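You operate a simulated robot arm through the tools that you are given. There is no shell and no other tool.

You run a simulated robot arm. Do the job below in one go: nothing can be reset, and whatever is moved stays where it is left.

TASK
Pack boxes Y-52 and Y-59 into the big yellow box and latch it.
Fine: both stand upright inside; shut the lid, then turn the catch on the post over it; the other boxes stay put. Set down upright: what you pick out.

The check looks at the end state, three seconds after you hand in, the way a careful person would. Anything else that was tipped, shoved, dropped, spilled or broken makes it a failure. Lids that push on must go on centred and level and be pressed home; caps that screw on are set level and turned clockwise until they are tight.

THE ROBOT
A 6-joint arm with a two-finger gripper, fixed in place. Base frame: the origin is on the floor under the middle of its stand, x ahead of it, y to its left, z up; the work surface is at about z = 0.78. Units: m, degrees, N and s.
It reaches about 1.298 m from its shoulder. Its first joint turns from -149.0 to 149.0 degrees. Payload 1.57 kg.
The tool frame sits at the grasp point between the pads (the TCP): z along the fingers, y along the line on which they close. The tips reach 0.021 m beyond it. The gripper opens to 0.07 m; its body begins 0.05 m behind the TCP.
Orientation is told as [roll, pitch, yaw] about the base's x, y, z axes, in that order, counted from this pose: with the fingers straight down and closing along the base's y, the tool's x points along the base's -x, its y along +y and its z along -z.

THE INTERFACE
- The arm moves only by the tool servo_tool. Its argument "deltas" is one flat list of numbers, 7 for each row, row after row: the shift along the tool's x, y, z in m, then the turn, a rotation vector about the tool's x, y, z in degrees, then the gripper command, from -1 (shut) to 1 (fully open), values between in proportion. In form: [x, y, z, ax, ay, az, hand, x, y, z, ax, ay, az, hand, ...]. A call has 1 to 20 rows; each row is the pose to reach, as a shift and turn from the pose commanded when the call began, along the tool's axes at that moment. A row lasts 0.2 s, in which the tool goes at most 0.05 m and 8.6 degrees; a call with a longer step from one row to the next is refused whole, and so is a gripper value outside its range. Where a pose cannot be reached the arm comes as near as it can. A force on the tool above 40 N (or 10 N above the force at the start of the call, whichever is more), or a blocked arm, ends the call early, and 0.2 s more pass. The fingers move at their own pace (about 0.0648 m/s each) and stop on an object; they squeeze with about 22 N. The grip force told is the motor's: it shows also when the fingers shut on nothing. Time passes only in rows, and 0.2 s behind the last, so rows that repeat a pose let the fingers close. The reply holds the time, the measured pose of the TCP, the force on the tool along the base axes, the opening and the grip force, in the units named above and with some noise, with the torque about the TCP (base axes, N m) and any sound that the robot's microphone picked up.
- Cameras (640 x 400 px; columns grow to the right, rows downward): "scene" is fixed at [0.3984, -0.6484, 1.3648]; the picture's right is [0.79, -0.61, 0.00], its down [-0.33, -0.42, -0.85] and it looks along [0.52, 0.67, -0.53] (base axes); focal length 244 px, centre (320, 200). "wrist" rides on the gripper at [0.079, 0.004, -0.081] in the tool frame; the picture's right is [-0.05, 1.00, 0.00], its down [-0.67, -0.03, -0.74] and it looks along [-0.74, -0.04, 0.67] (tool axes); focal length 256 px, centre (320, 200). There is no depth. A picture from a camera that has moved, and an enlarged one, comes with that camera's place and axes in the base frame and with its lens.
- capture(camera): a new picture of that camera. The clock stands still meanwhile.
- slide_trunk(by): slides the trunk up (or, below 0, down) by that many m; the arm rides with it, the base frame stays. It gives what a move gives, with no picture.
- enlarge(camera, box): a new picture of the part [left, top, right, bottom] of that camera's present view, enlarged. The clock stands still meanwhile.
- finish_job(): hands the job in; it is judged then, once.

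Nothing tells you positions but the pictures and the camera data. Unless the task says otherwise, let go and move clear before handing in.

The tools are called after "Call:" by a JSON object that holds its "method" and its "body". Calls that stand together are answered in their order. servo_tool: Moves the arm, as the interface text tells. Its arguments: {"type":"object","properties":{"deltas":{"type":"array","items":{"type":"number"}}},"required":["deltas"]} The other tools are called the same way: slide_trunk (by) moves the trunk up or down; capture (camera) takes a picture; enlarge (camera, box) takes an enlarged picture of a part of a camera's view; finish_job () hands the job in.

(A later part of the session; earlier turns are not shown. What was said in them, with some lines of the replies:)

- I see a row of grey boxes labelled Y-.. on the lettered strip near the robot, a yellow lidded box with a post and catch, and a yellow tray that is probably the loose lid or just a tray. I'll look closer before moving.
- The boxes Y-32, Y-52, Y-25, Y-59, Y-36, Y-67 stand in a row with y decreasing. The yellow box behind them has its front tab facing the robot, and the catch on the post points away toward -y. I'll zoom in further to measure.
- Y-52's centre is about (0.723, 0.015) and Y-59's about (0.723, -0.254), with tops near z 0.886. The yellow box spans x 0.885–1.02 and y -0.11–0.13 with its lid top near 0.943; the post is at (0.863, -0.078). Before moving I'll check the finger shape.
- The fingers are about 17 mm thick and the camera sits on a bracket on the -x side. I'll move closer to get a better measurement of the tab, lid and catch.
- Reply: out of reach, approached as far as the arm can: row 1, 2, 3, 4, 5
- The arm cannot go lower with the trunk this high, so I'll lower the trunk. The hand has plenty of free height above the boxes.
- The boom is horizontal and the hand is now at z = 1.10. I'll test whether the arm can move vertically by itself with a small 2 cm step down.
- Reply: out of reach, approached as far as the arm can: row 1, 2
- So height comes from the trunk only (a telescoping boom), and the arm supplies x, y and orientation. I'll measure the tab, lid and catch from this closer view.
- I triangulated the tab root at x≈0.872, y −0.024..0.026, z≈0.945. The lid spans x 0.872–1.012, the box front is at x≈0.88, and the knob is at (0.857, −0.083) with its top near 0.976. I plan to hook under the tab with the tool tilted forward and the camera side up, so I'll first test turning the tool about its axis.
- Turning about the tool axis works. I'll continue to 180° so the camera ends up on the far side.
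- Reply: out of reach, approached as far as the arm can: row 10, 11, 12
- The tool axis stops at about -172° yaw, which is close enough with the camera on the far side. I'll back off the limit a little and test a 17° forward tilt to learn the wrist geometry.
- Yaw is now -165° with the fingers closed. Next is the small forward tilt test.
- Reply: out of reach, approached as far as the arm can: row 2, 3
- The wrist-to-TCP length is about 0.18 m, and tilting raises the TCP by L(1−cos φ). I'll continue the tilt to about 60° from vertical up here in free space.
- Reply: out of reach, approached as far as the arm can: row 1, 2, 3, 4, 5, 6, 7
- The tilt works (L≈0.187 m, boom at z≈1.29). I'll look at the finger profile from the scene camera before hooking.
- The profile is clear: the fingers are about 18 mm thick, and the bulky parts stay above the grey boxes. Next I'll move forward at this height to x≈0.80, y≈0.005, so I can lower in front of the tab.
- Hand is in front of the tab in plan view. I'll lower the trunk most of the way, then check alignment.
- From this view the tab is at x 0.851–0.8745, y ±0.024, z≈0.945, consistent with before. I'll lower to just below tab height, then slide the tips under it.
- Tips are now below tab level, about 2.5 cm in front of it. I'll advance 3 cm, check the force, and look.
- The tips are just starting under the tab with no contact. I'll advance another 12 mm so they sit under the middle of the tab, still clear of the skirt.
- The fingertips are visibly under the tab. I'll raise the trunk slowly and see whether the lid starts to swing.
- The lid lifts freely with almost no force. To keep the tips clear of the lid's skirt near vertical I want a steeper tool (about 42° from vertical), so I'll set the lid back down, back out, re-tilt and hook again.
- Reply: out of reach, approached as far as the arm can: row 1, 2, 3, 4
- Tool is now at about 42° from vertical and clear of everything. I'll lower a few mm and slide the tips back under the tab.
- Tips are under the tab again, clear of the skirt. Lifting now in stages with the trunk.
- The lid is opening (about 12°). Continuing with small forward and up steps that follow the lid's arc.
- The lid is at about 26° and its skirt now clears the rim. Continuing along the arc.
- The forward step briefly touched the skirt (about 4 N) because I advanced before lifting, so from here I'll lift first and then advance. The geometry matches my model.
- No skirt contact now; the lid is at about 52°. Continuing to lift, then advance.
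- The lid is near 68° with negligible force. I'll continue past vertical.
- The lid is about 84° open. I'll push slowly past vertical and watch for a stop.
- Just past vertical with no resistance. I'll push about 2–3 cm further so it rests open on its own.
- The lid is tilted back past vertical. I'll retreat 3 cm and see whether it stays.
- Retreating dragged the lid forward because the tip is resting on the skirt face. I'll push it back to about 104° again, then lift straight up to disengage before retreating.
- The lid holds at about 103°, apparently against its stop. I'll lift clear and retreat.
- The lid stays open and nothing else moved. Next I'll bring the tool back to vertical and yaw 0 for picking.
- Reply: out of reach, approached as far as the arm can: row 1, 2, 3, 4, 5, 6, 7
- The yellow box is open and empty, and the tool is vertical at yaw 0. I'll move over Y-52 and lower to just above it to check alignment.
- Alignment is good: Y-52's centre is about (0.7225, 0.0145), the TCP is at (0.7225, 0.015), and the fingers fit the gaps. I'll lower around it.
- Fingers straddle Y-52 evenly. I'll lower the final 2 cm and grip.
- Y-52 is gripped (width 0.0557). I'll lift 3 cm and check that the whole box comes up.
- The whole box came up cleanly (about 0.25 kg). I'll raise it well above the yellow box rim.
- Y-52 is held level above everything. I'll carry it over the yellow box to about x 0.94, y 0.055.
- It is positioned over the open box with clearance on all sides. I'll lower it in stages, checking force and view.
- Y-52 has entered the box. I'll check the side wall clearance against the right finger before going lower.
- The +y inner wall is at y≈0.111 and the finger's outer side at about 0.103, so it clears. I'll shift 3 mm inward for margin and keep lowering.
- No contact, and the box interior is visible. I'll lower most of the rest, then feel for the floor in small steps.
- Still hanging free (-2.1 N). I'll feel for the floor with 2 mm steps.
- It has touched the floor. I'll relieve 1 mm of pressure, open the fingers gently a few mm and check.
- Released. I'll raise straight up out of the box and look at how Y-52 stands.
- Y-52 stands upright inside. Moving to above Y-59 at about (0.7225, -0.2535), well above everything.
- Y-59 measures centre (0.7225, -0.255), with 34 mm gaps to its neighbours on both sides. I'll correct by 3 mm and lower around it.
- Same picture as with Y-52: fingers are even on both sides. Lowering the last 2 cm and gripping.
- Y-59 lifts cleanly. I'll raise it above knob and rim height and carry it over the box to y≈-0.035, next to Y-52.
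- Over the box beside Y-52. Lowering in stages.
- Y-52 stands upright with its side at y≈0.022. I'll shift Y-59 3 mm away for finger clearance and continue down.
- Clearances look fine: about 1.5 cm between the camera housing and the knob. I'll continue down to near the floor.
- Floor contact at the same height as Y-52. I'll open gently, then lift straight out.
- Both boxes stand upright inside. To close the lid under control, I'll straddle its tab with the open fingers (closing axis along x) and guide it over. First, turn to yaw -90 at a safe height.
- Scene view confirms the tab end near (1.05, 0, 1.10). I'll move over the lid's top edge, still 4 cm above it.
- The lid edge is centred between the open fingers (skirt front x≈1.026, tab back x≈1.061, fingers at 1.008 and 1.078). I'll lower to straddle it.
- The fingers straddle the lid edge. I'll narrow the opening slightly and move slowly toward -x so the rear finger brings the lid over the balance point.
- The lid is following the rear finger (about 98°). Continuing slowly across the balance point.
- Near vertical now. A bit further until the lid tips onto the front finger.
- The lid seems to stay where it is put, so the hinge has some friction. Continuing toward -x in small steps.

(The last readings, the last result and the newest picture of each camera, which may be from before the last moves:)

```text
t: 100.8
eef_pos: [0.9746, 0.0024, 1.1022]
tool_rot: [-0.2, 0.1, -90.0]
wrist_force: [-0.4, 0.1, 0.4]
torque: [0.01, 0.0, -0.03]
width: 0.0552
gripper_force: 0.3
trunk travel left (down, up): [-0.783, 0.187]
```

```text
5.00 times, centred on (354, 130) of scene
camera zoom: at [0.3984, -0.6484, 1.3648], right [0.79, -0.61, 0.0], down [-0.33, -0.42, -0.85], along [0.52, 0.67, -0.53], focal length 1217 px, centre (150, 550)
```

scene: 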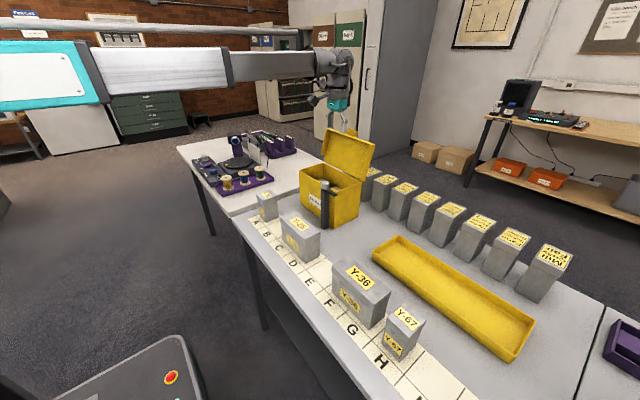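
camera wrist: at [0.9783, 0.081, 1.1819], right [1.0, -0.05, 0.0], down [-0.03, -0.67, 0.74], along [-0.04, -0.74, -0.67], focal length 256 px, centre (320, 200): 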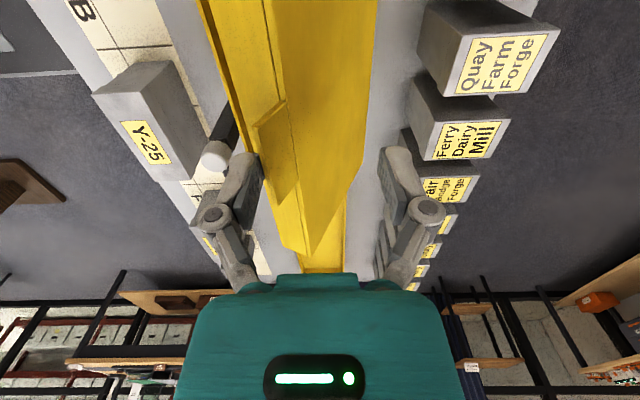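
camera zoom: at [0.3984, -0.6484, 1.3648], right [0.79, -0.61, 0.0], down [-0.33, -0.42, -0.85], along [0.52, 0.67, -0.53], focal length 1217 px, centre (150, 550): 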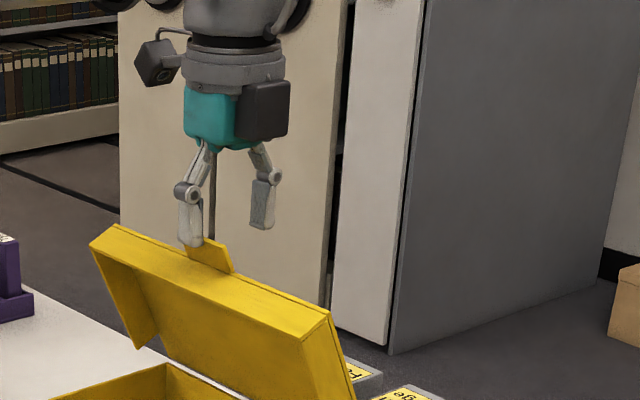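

The lid has tipped gently onto the front finger at about 66°. I'll lower a little for more overlap and widen the fingers, then continue down along the arc.

Call:
{"method": "slide_trunk", "body": {"by": -0.01}}

Call:
{"method": "servo_tool", "body": {"deltas": [0, 0, 0, 0, 0, 0, 0.65, 0, 0, 0, 0, 0, 0, 0.75, 0, 0, 0, 0, 0, 0, 0.85, 0, 0, 0, 0, 0, 0, 1, 0, 0, 0, 0, 0, 0, 1]}}

Call:
{"method": "capture", "body": {"camera": "wrist"}}

Call:
{"method": "enlarge", "body": {"camera": "scene", "box": [280, 100, 408, 180]}}

```text
t: 101.3
eef_pos: [0.9732, 0.0026, 1.092]
tool_rot: [-0.2, 0.1, -89.9]
wrist_force: [-0.4, 0.0, 0.9]
torque: [0.0, 0.02, -0.01]
width: 0.055
gripper_force: 0.2
trunk travel left (down, up): [-0.773, 0.197]
```

```text
t: 102.5
eef_pos: [0.9737, 0.002, 1.0918]
tool_rot: [-0.2, 0.1, -90.0]
wrist_force: [-0.5, -0.7, 0.0]
torque: [-0.01, -0.02, 0.0]
width: 0.0701
gripper_force: 0.0
trunk travel left (down, up): [-0.773, 0.197]
```

```text
taken
camera wrist: at [0.9784, 0.081, 1.1719], right [1.0, -0.05, 0.0], down [-0.03, -0.67, 0.74], along [-0.04, -0.74, -0.67], focal length 256 px, centre (320, 200)
```

wrist: 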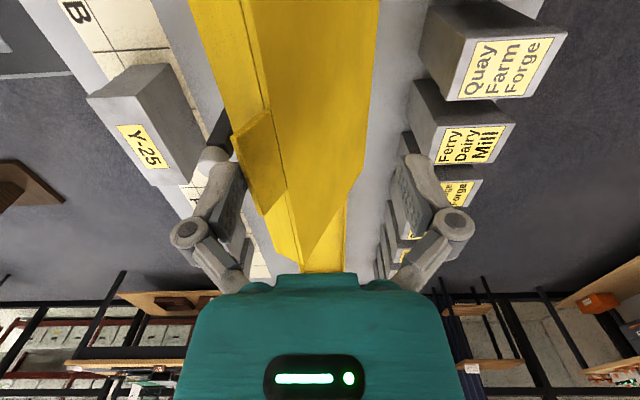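

```text
5.00 times, centred on (344, 140) of scene
camera zoom: at [0.3984, -0.6484, 1.3648], right [0.79, -0.61, 0.0], down [-0.33, -0.42, -0.85], along [0.52, 0.67, -0.53], focal length 1217 px, centre (200, 500)
```

zoom: 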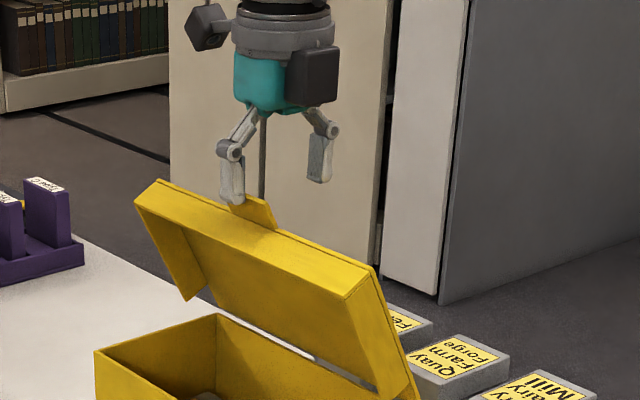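

Holding at about 63°. I'll step down: lower, then back, following the lid's arc.

Call:
{"method": "slide_trunk", "body": {"by": -0.008}}

Call:
{"method": "servo_tool", "body": {"deltas": [0, -0.005, 0, 0, 0, 0, 1, 0, -0.01, 0, 0, 0, 0, 1, 0, -0.015, 0, 0, 0, 0, 1, 0, -0.02, 0, 0, 0, 0, 1]}}

Call:
{"method": "slide_trunk", "body": {"by": -0.01}}

Call:
{"method": "servo_tool", "body": {"deltas": [0, -0.005, 0, 0, 0, 0, 1, 0, -0.01, 0, 0, 0, 0, 1, 0, -0.016, 0, 0, 0, 0, 1]}}

Call:
{"method": "capture", "body": {"camera": "wrist"}}

Call:
{"method": "enlarge", "body": {"camera": "scene", "box": [270, 110, 398, 190]}}

```text
t: 103.1
eef_pos: [0.9738, 0.0017, 1.0835]
tool_rot: [-0.2, 0.0, -90.0]
wrist_force: [0.2, 0.4, -0.4]
torque: [-0.02, 0.03, -0.02]
width: 0.07
gripper_force: 0.1
trunk travel left (down, up): [-0.765, 0.205]
```

```text
t: 104.1
eef_pos: [0.9528, 0.0024, 1.0837]
tool_rot: [-0.1, 0.1, -89.9]
wrist_force: [0.0, -0.3, -0.9]
torque: [-0.04, -0.05, 0.01]
width: 0.0703
gripper_force: 0.0
trunk travel left (down, up): [-0.765, 0.205]
```

```text
t: 104.7
eef_pos: [0.9533, 0.0029, 1.0736]
tool_rot: [-0.2, 0.1, -90.0]
wrist_force: [0.1, -0.3, -0.9]
torque: [0.0, 0.02, -0.01]
width: 0.07
gripper_force: 0.1
trunk travel left (down, up): [-0.755, 0.215]
```

```text
t: 105.5
eef_pos: [0.9366, 0.0019, 1.0728]
tool_rot: [-0.2, 0.2, -90.0]
wrist_force: [0.3, 0.4, 0.6]
torque: [-0.02, 0.01, -0.04]
width: 0.0698
gripper_force: 0.0
trunk travel left (down, up): [-0.755, 0.215]
```

```text
taken
camera wrist: at [0.9412, 0.0805, 1.1539], right [1.0, -0.05, 0.0], down [-0.03, -0.67, 0.74], along [-0.04, -0.74, -0.67], focal length 256 px, centre (320, 200)
```

wrist: 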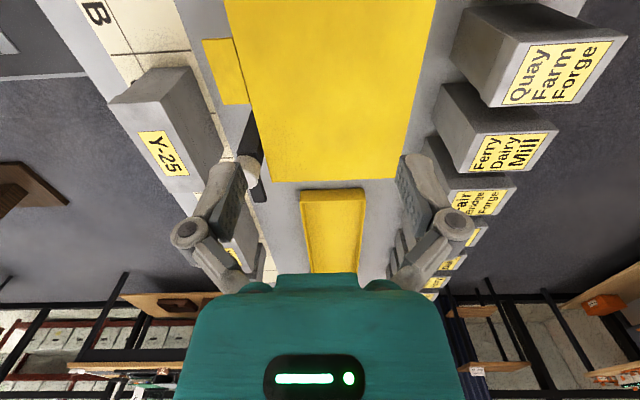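

```text
5.00 times, centred on (334, 150) of scene
camera zoom: at [0.3984, -0.6484, 1.3648], right [0.79, -0.61, 0.0], down [-0.33, -0.42, -0.85], along [0.52, 0.67, -0.53], focal length 1217 px, centre (250, 450)
```

zoom: 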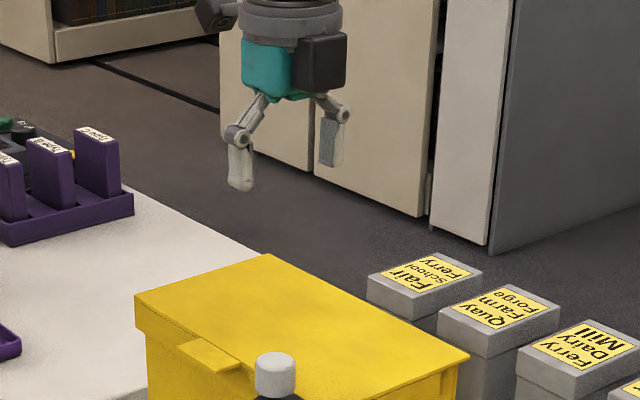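

The lid slipped off the fingertip and closed by itself, with no bad sound. I'll check that it is seated and the box is unmoved before doing the catch.

Call:
{"method": "enlarge", "body": {"camera": "scene", "box": [290, 155, 370, 205]}}

Call:
{"method": "enlarge", "body": {"camera": "scene", "box": [230, 140, 440, 271]}}

```text
8.00 times, centred on (330, 180) of scene
camera zoom: at [0.3984, -0.6484, 1.3648], right [0.79, -0.61, 0.0], down [-0.33, -0.42, -0.85], along [0.52, 0.67, -0.53], focal length 1948 px, centre (240, 360)
```

zoom: 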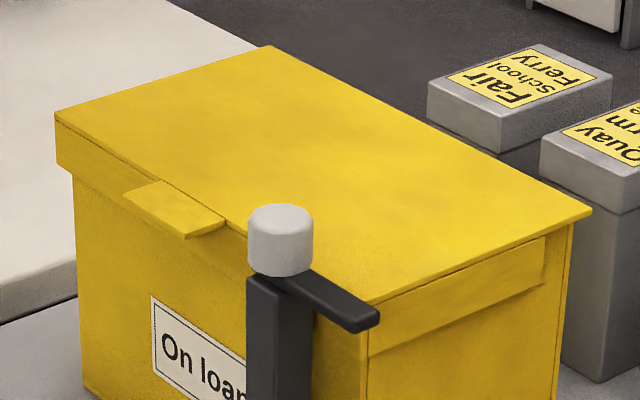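

```text
3.05 times, centred on (335, 206) of scene
camera zoom: at [0.3984, -0.6484, 1.3648], right [0.79, -0.61, 0.0], down [-0.33, -0.42, -0.85], along [0.52, 0.67, -0.53], focal length 742 px, centre (274, 183)
```

zoom: 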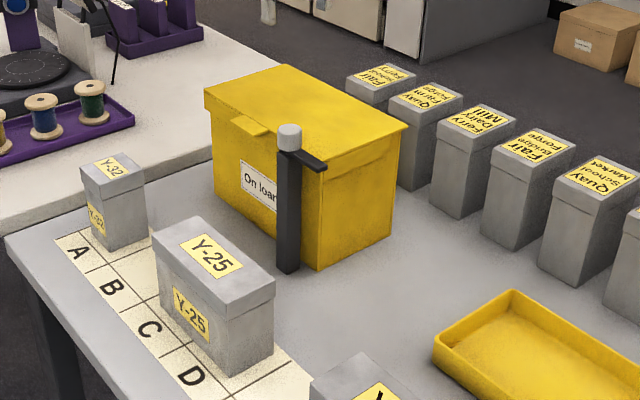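

The lid sits exactly as in the first picture and the box hasn't moved. Now I'll go over the knob on the post and line up.

Call:
{"method": "servo_tool", "body": {"deltas": [-0.0285, -0.0265, 0, 0, 0, 0, 1, -0.057, -0.053, 0, 0, 0, 0, 1, -0.0855, -0.08, 0, 0, 0, 0, 1, -0.0855, -0.08, 0, 0, 0, 0, 1]}}

Call:
{"method": "slide_trunk", "body": {"by": -0.045}}

Call:
{"method": "capture", "body": {"camera": "wrist"}}

Call:
{"method": "enlarge", "body": {"camera": "wrist", "box": [240, 60, 400, 160]}}

Call:
{"method": "enlarge", "body": {"camera": "scene", "box": [270, 120, 398, 200]}}

```text
t: 106.5
eef_pos: [0.8591, -0.0839, 1.0731]
tool_rot: [-0.2, 0.2, -89.9]
wrist_force: [0.7, -0.1, -0.5]
torque: [-0.01, -0.02, -0.02]
width: 0.0702
gripper_force: 0.1
trunk travel left (down, up): [-0.755, 0.215]
```

```text
t: 107.4
eef_pos: [0.858, -0.0831, 1.0286]
tool_rot: [-0.2, 0.0, -90.1]
wrist_force: [-0.1, 0.3, 0.1]
torque: [0.04, -0.01, 0.0]
width: 0.0702
gripper_force: 0.0
trunk travel left (down, up): [-0.71, 0.26]
```

```text
taken
camera wrist: at [0.8629, -0.0047, 1.109], right [1.0, -0.05, 0.0], down [-0.03, -0.67, 0.74], along [-0.04, -0.74, -0.67], focal length 256 px, centre (320, 200)
```

wrist: 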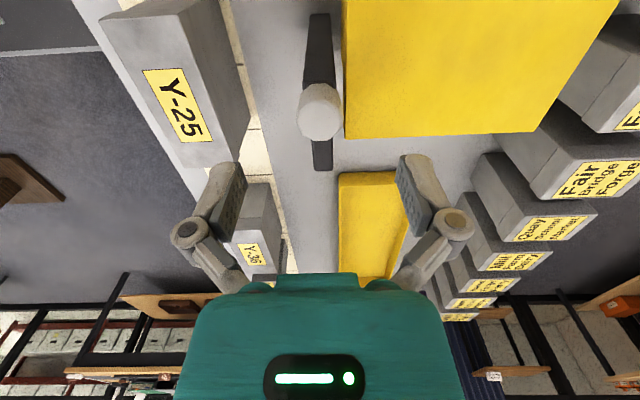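

```text
4.00 times, centred on (320, 110) of wrist
camera zoom: at [0.8629, -0.0047, 1.109], right [1.0, -0.05, 0.0], down [-0.03, -0.67, 0.74], along [-0.04, -0.74, -0.67], focal length 1024 px, centre (320, 560)
```

zoom: 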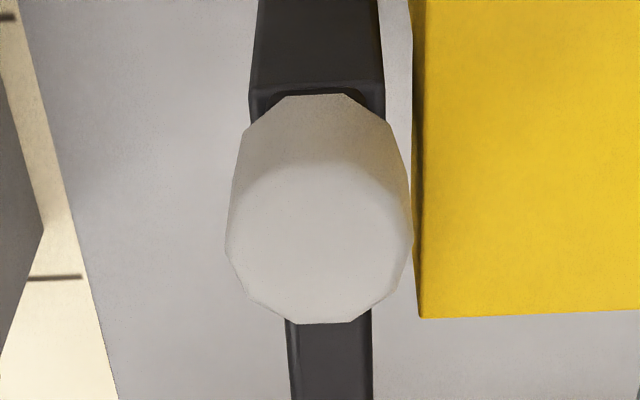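

```text
5.00 times, centred on (334, 160) of scene
camera zoom: at [0.3984, -0.6484, 1.3648], right [0.79, -0.61, 0.0], down [-0.33, -0.42, -0.85], along [0.52, 0.67, -0.53], focal length 1217 px, centre (250, 400)
```

zoom: 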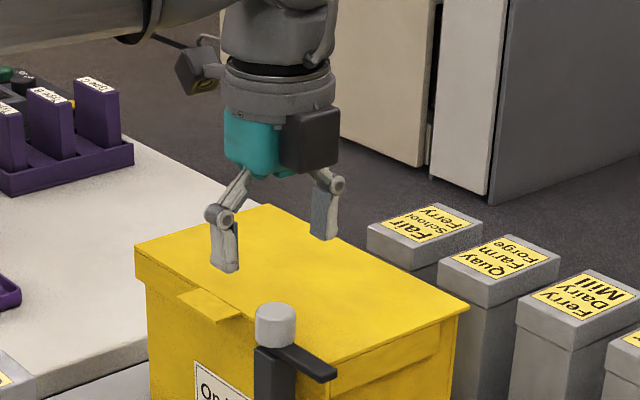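

Knob centre is about (0.859, -0.084), 27 mm in diameter, and the TCP is right above it. I'll lower so the tips flank the knob while staying above the lid.

Call:
{"method": "slide_trunk", "body": {"by": -0.042}}

Call:
{"method": "capture", "body": {"camera": "wrist"}}

Call:
{"method": "enlarge", "body": {"camera": "scene", "box": [290, 140, 370, 190]}}

```text
t: 108.2
eef_pos: [0.8584, -0.0838, 0.9866]
tool_rot: [-0.1, 0.1, -90.0]
wrist_force: [0.4, 0.0, 0.4]
torque: [-0.01, -0.01, 0.0]
width: 0.0701
gripper_force: 0.0
trunk travel left (down, up): [-0.668, 0.302]
```

```text
taken
camera wrist: at [0.8629, -0.0047, 1.067], right [1.0, -0.05, 0.0], down [-0.03, -0.67, 0.74], along [-0.04, -0.74, -0.67], focal length 256 px, centre (320, 200)
```

wrist: 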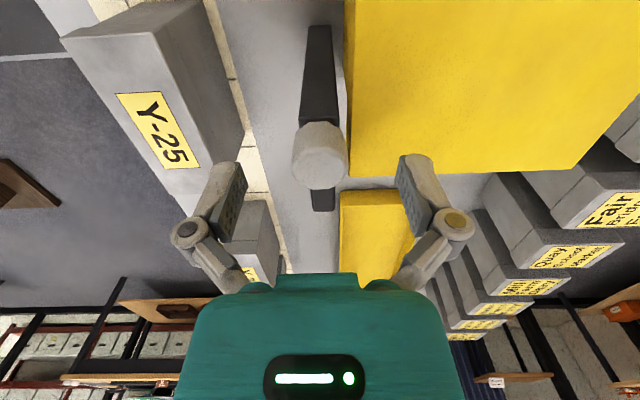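

```text
8.00 times, centred on (330, 165) of scene
camera zoom: at [0.3984, -0.6484, 1.3648], right [0.79, -0.61, 0.0], down [-0.33, -0.42, -0.85], along [0.52, 0.67, -0.53], focal length 1948 px, centre (240, 480)
```

zoom: 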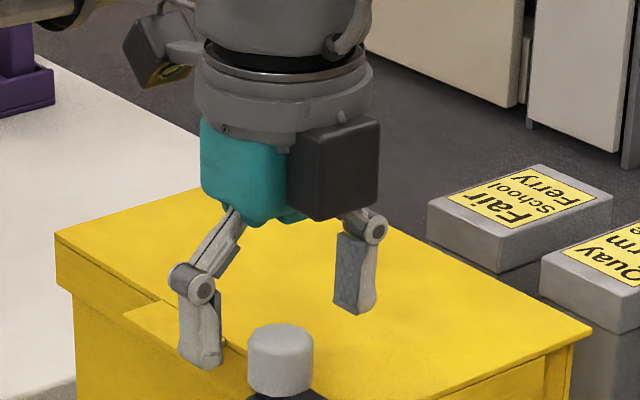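

The fingertips' midpoint coincides with the knob. I'll lower a final 12 mm and close on it.

Call:
{"method": "slide_trunk", "body": {"by": -0.012}}

Call:
{"method": "servo_tool", "body": {"deltas": [0, 0, 0, 0, 0, 0, 0.5, 0, 0, 0, 0, 0, 0, 0.2, 0, 0, 0, 0, 0, 0, 0, 0, 0, 0, 0, 0, 0, -0.15, 0, 0, 0, 0, 0, 0, -1, 0, 0, 0, 0, 0, 0, -1, 0, 0, 0, 0, 0, 0, -1]}}

Call:
{"method": "capture", "body": {"camera": "wrist"}}

Call:
{"method": "enlarge", "body": {"camera": "scene", "box": [290, 140, 370, 190]}}

```text
t: 108.8
eef_pos: [0.8577, -0.0837, 0.9742]
tool_rot: [-0.2, 0.2, -90.0]
wrist_force: [0.5, -0.2, 0.8]
torque: [-0.02, 0.0, 0.02]
width: 0.0701
gripper_force: 0.0
trunk travel left (down, up): [-0.656, 0.314]
```

```text
t: 110.4
eef_pos: [0.8574, -0.0834, 0.9738]
tool_rot: [-0.2, 0.1, -90.0]
wrist_force: [-4.1, 0.6, -2.7]
torque: [0.0, 0.08, 0.02]
width: 0.0279
gripper_force: 32.4
trunk travel left (down, up): [-0.656, 0.314]
```

```text
taken
camera wrist: at [0.8626, -0.0047, 1.055], right [1.0, -0.05, 0.0], down [-0.03, -0.67, 0.74], along [-0.04, -0.74, -0.67], focal length 256 px, centre (320, 200)
```

wrist: 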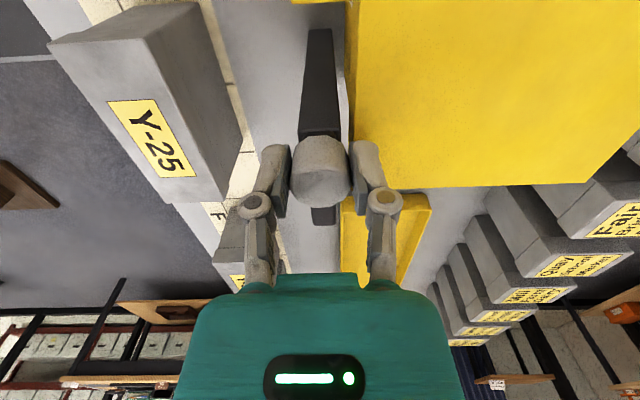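

```text
8.00 times, centred on (330, 165) of scene
camera zoom: at [0.3984, -0.6484, 1.3648], right [0.79, -0.61, 0.0], down [-0.33, -0.42, -0.85], along [0.52, 0.67, -0.53], focal length 1948 px, centre (240, 480)
```

zoom: 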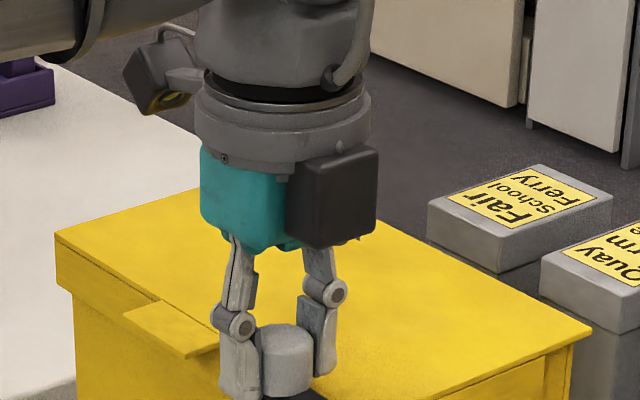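

The knob is gripped at 28 mm. I'll turn it counter-clockwise (seen from above) in steps, first about 42°, watching the torque.

Call:
{"method": "servo_tool", "body": {"deltas": [0, 0, 0, 0, 0, -7, -1, 0, 0, 0, 0, 0, -14, -1, 0, 0, 0, 0, 0, -21, -1, 0, 0, 0, 0, 0, -28, -1, 0, 0, 0, 0, 0, -35, -1, 0, 0, 0, 0, 0, -42, -1, 0, 0, 0, 0, 0, -42, -1]}}

Call:
{"method": "enlarge", "body": {"camera": "scene", "box": [290, 150, 370, 200]}}

Call:
{"method": "capture", "body": {"camera": "wrist"}}

```text
t: 112.0
eef_pos: [0.8573, -0.0837, 0.9747]
tool_rot: [-0.1, 0.3, -47.9]
wrist_force: [-15.5, 1.3, -11.7]
torque: [0.2, 0.4, 0.02]
width: 0.0275
gripper_force: 32.1
trunk travel left (down, up): [-0.656, 0.314]
```

```text
8.00 times, centred on (330, 175) of scene
camera zoom: at [0.3984, -0.6484, 1.3648], right [0.79, -0.61, 0.0], down [-0.33, -0.42, -0.85], along [0.52, 0.67, -0.53], focal length 1948 px, centre (240, 400)
```

zoom: 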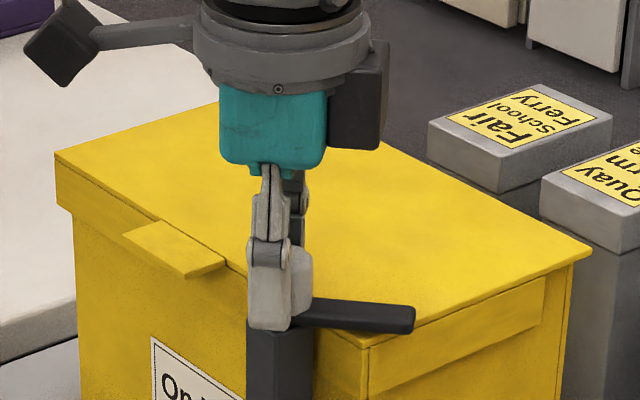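

```text
taken
camera wrist: at [0.8075, -0.0228, 1.0553], right [0.78, 0.63, 0.0], down [0.42, -0.52, 0.74], along [0.47, -0.58, -0.67], focal length 256 px, centre (320, 200)
```

wrist: 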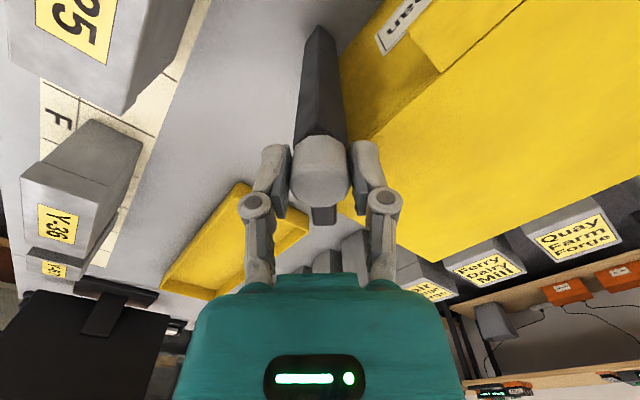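

The catch turns: the arm is now about halfway over the lid. There is some side load from a slight off-centre grip, so I'll relax the grip, re-centre by 1.5 mm and re-grip before finishing the turn.

Call:
{"method": "servo_tool", "body": {"deltas": [0, 0, 0, 0, 0, 0, -0.1, 0, 0, 0, 0, 0, 0, 0.1, 0, 0, 0, 0, 0, 0, 0.1]}}

Call:
{"method": "enlarge", "body": {"camera": "wrist", "box": [240, 100, 400, 200]}}

Call:
{"method": "enlarge", "body": {"camera": "scene", "box": [290, 150, 370, 200]}}

```text
t: 112.8
eef_pos: [0.8583, -0.0842, 0.9737]
tool_rot: [0.0, 0.2, -47.9]
wrist_force: [-0.5, -0.3, -0.2]
torque: [0.02, 0.01, -0.01]
width: 0.0384
gripper_force: 0.0
trunk travel left (down, up): [-0.656, 0.314]
```

```text
4.00 times, centred on (320, 150) of wrist
camera zoom: at [0.8085, -0.0228, 1.055], right [0.78, 0.63, 0.0], down [0.42, -0.52, 0.74], along [0.47, -0.58, -0.67], focal length 1024 px, centre (320, 400)
```

zoom: 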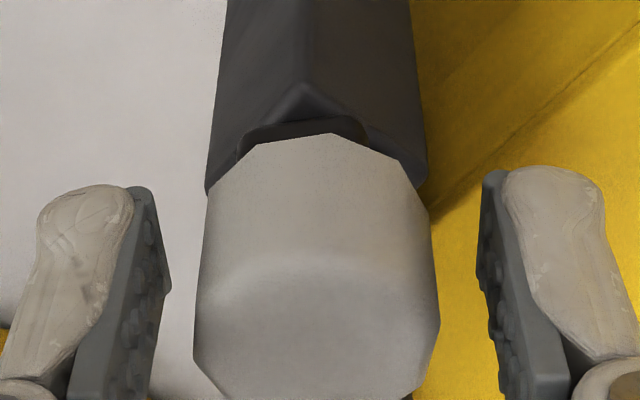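

```text
8.00 times, centred on (330, 175) of scene
camera zoom: at [0.3984, -0.6484, 1.3648], right [0.79, -0.61, 0.0], down [-0.33, -0.42, -0.85], along [0.52, 0.67, -0.53], focal length 1948 px, centre (240, 400)
```

zoom: 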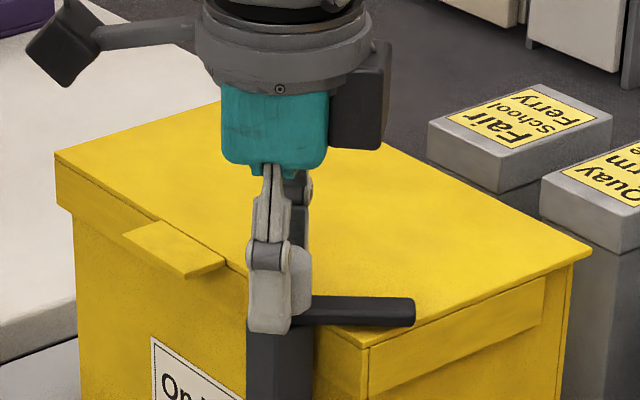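

Force is zero when released, and the knob is about 0.5 mm off-centre. I'll shift slightly, re-grip and turn the remaining ~48°.

Call:
{"method": "servo_tool", "body": {"deltas": [0.001, -0.0006, 0, 0, 0, 0, 0.1, 0.001, -0.0006, 0, 0, 0, 0, -0.15, 0.001, -0.0006, 0, 0, 0, 0, -1, 0.001, -0.0006, 0, 0, 0, 0, -1, 0.001, -0.0006, 0, 0, 0, 0, -1]}}

Call:
{"method": "servo_tool", "body": {"deltas": [0, 0, 0, 0, 0, -7, -1, 0, 0, 0, 0, 0, -14, -1, 0, 0, 0, 0, 0, -21, -1, 0, 0, 0, 0, 0, -28, -1, 0, 0, 0, 0, 0, -34, -1, 0, 0, 0, 0, 0, -34, -1]}}

Call:
{"method": "enlarge", "body": {"camera": "scene", "box": [290, 150, 370, 200]}}

Call:
{"method": "capture", "body": {"camera": "wrist"}}

```text
t: 114.0
eef_pos: [0.8564, -0.0837, 0.975]
tool_rot: [0.1, 0.2, -48.0]
wrist_force: [-0.7, -0.3, 0.6]
torque: [-0.09, 0.0, -0.03]
width: 0.0274
gripper_force: 32.0
trunk travel left (down, up): [-0.656, 0.314]
```

```text
t: 115.4
eef_pos: [0.8568, -0.0846, 0.9741]
tool_rot: [0.2, 0.2, -14.0]
wrist_force: [-14.5, -10.4, -10.5]
torque: [-0.08, 0.11, 0.02]
width: 0.0275
gripper_force: 32.7
trunk travel left (down, up): [-0.656, 0.314]
```

```text
8.00 times, centred on (330, 175) of scene
camera zoom: at [0.3984, -0.6484, 1.3648], right [0.79, -0.61, 0.0], down [-0.33, -0.42, -0.85], along [0.52, 0.67, -0.53], focal length 1948 px, centre (240, 400)
```

zoom: 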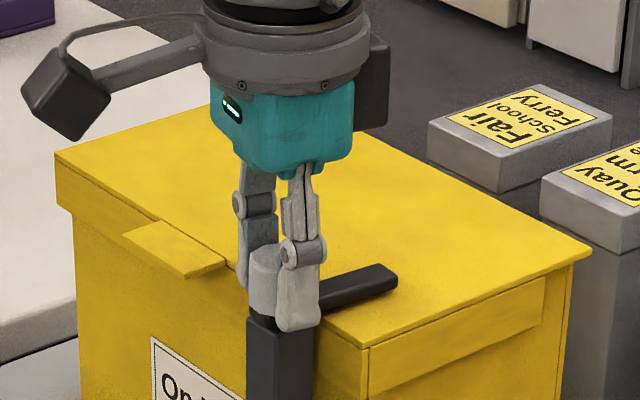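

```text
taken
camera wrist: at [0.7811, -0.0618, 1.0552], right [0.29, 0.96, 0.0], down [0.64, -0.2, 0.74], along [0.71, -0.22, -0.67], focal length 256 px, centre (320, 200)
```

wrist: 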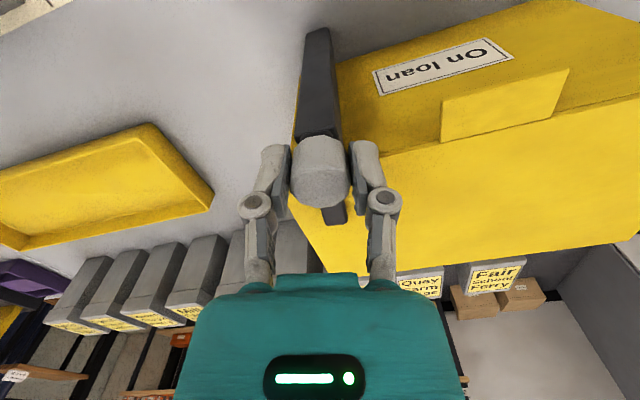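

The arm is now nearly straight over the lid. I'll release the side load, look, then do the last ~10–14°.

Call:
{"method": "servo_tool", "body": {"deltas": [0, 0, 0, 0, 0, 0, -0.1, 0, 0, 0, 0, 0, 0, 0.1, 0, 0, 0, 0, 0, 0, 0.1]}}

Call:
{"method": "enlarge", "body": {"camera": "wrist", "box": [240, 130, 400, 230]}}

Call:
{"method": "enlarge", "body": {"camera": "scene", "box": [300, 160, 364, 200]}}

```text
t: 116.2
eef_pos: [0.8582, -0.0832, 0.9733]
tool_rot: [0.0, 0.2, -14.0]
wrist_force: [0.0, -0.7, -0.1]
torque: [0.01, 0.01, 0.0]
width: 0.0384
gripper_force: 0.0
trunk travel left (down, up): [-0.656, 0.314]
```

```text
4.00 times, centred on (320, 180) of wrist
camera zoom: at [0.7822, -0.0603, 1.055], right [0.29, 0.96, 0.0], down [0.64, -0.2, 0.74], along [0.71, -0.22, -0.67], focal length 1024 px, centre (320, 280)
```

zoom: 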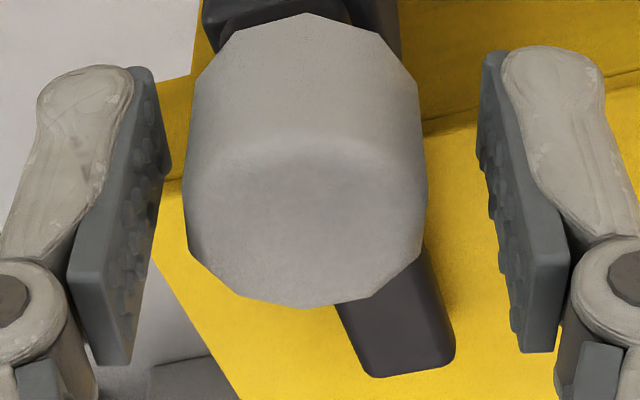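

```text
10.00 times, centred on (332, 180) of scene
camera zoom: at [0.3984, -0.6484, 1.3648], right [0.79, -0.61, 0.0], down [-0.33, -0.42, -0.85], along [0.52, 0.67, -0.53], focal length 2434 px, centre (200, 400)
```

zoom: 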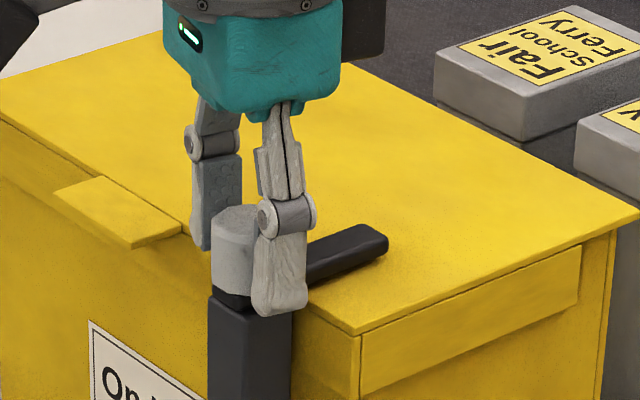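

The catch arm now points straight along +x, its end about 4 cm over the lid. I'll open fully, lift clear and verify.

Call:
{"method": "servo_tool", "body": {"deltas": [0, 0, 0, 0, 0, 0, 0.5, 0, 0, 0, 0, 0, 0, 0.8, 0, 0, 0, 0, 0, 0, 0.8]}}

Call:
{"method": "slide_trunk", "body": {"by": 0.1}}

Call:
{"method": "capture", "body": {"camera": "wrist"}}

Call:
{"method": "enlarge", "body": {"camera": "scene", "box": [290, 150, 370, 200]}}

```text
t: 117.0
eef_pos: [0.8581, -0.0835, 0.9737]
tool_rot: [0.1, 0.3, -14.0]
wrist_force: [0.7, 0.3, 0.5]
torque: [-0.02, 0.0, 0.0]
width: 0.063
gripper_force: 0.0
trunk travel left (down, up): [-0.656, 0.314]
```

```text
t: 118.3
eef_pos: [0.8584, -0.0821, 1.0744]
tool_rot: [0.1, 0.2, -13.9]
wrist_force: [-0.6, -0.6, -1.8]
torque: [0.0, 0.01, 0.02]
width: 0.0631
gripper_force: 0.1
trunk travel left (down, up): [-0.756, 0.214]
```

```text
taken
camera wrist: at [0.7822, -0.0603, 1.1549], right [0.29, 0.96, 0.0], down [0.64, -0.2, 0.74], along [0.71, -0.22, -0.67], focal length 256 px, centre (320, 200)
```

wrist: 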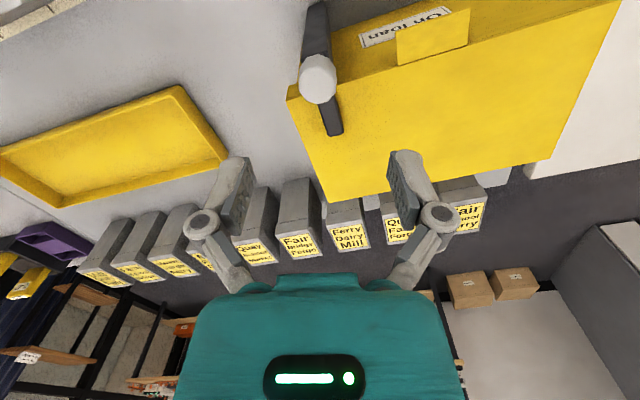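

```text
8.00 times, centred on (330, 175) of scene
camera zoom: at [0.3984, -0.6484, 1.3648], right [0.79, -0.61, 0.0], down [-0.33, -0.42, -0.85], along [0.52, 0.67, -0.53], focal length 1948 px, centre (240, 400)
```

zoom: 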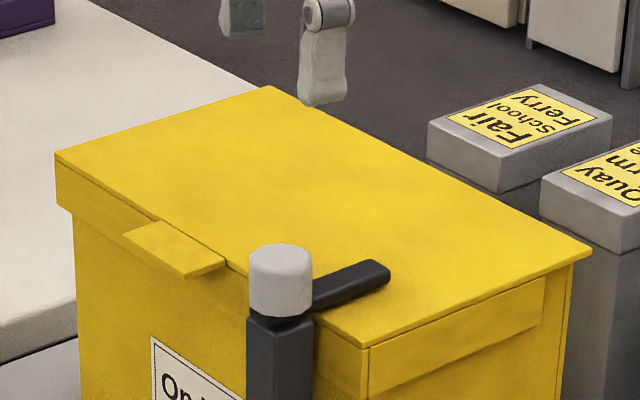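

The catch lies over the closed lid. I'll move the hand clear and take a last look at the whole table.

Call:
{"method": "slide_trunk", "body": {"by": 0.1}}

Call:
{"method": "servo_tool", "body": {"deltas": [0.04, 0.01, 0, 0, 0, 0, 0.8, 0.08, 0.02, 0, 0, 0, 0, 0.8, 0.12, 0.03, 0, 0, 0, 0, 0.8, 0.16, 0.04, 0, 0, 0, 0, 0.8, 0.2, 0.05, 0, 0, 0, 0, 0.8, 0.2, 0.05, 0, 0, 0, 0, 0.8]}}

Call:
{"method": "capture", "body": {"camera": "scene"}}

Call:
{"method": "capture", "body": {"camera": "wrist"}}

Call:
{"method": "enlarge", "body": {"camera": "scene", "box": [230, 140, 440, 271]}}

Call:
{"method": "enlarge", "body": {"camera": "scene", "box": [300, 150, 590, 331]}}

```text
t: 119.7
eef_pos: [0.8579, -0.0816, 1.1749]
tool_rot: [0.1, 0.3, -14.0]
wrist_force: [1.0, 1.3, 0.8]
torque: [-0.01, 0.0, -0.03]
width: 0.063
gripper_force: 0.1
trunk travel left (down, up): [-0.856, 0.114]
```

```text
t: 121.1
eef_pos: [0.6797, 0.0148, 1.1752]
tool_rot: [0.0, 0.2, -14.0]
wrist_force: [-0.4, -0.3, 1.1]
torque: [-0.02, -0.01, -0.04]
width: 0.0626
gripper_force: 0.1
trunk travel left (down, up): [-0.856, 0.114]
```

```text
taken
```

scene: 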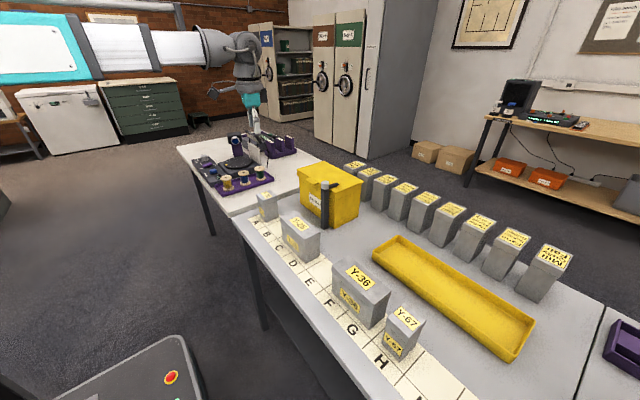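

```text
taken
camera wrist: at [0.6028, 0.0375, 1.255], right [0.29, 0.96, 0.0], down [0.64, -0.2, 0.74], along [0.71, -0.22, -0.67], focal length 256 px, centre (320, 200)
```

wrist: 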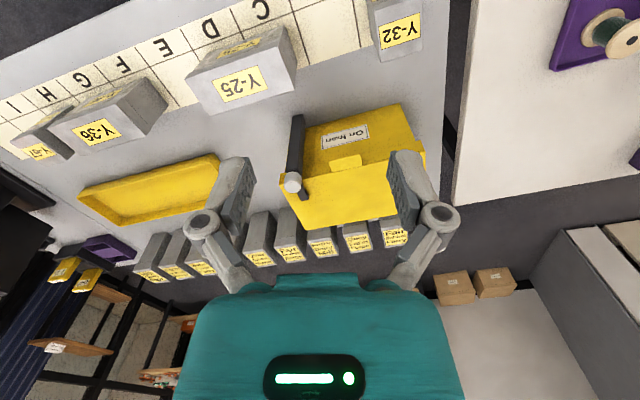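

```text
3.05 times, centred on (335, 206) of scene
camera zoom: at [0.3984, -0.6484, 1.3648], right [0.79, -0.61, 0.0], down [-0.33, -0.42, -0.85], along [0.52, 0.67, -0.53], focal length 742 px, centre (274, 183)
```

zoom: 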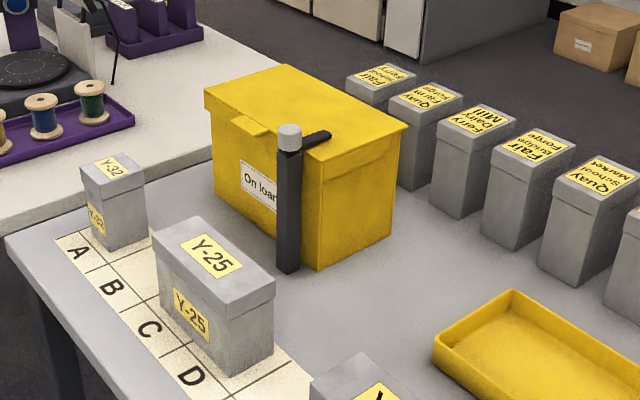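

```text
2.21 times, centred on (445, 240) of scene
camera zoom: at [0.3984, -0.6484, 1.3648], right [0.79, -0.61, 0.0], down [-0.33, -0.42, -0.85], along [0.52, 0.67, -0.53], focal length 537 px, centre (44, 111)
```

zoom: 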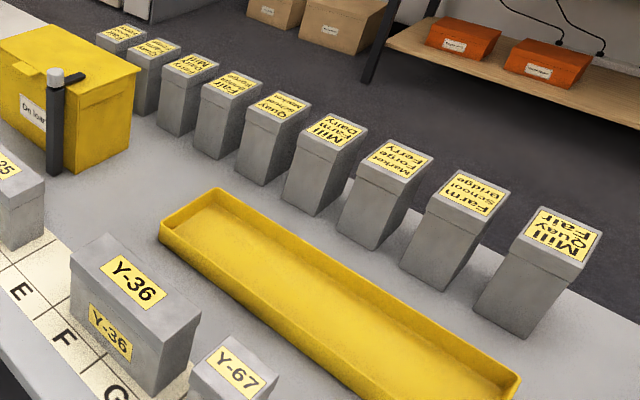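

Y-52 and Y-59 are inside the yellow box, the lid is down and seated, and the catch lies over it. All the other boxes are where they started and the hand is clear, so I'm handing in.

Call:
{"method": "finish_job", "body": {}}

```text
The job is handed in.
```

Y-52 and Y-59 are packed in the yellow box, the lid is shut, and the catch is turned over it. I handed the job in with the hand clear; the result of the check hasn't come back.

- **Boxes:** both were standing upright and side by side when I last saw them, before the lid closed. I couldn't see inside afterwards.
- **Lid:** it slipped off the fingertip partway down and dropped shut from roughly 55°. It sits exactly where it did in the first picture, the box hasn't moved, and the microphone reported nothing.
- **Skirt contact:** while opening the lid, the fingertip briefly pressed on its front lip with about 4 N. The box did not shift.
- **Catch:** the arm points straight over the lid, reaching about 4 cm past its front edge.
- **Other boxes:** they look unmoved in the final pictures.
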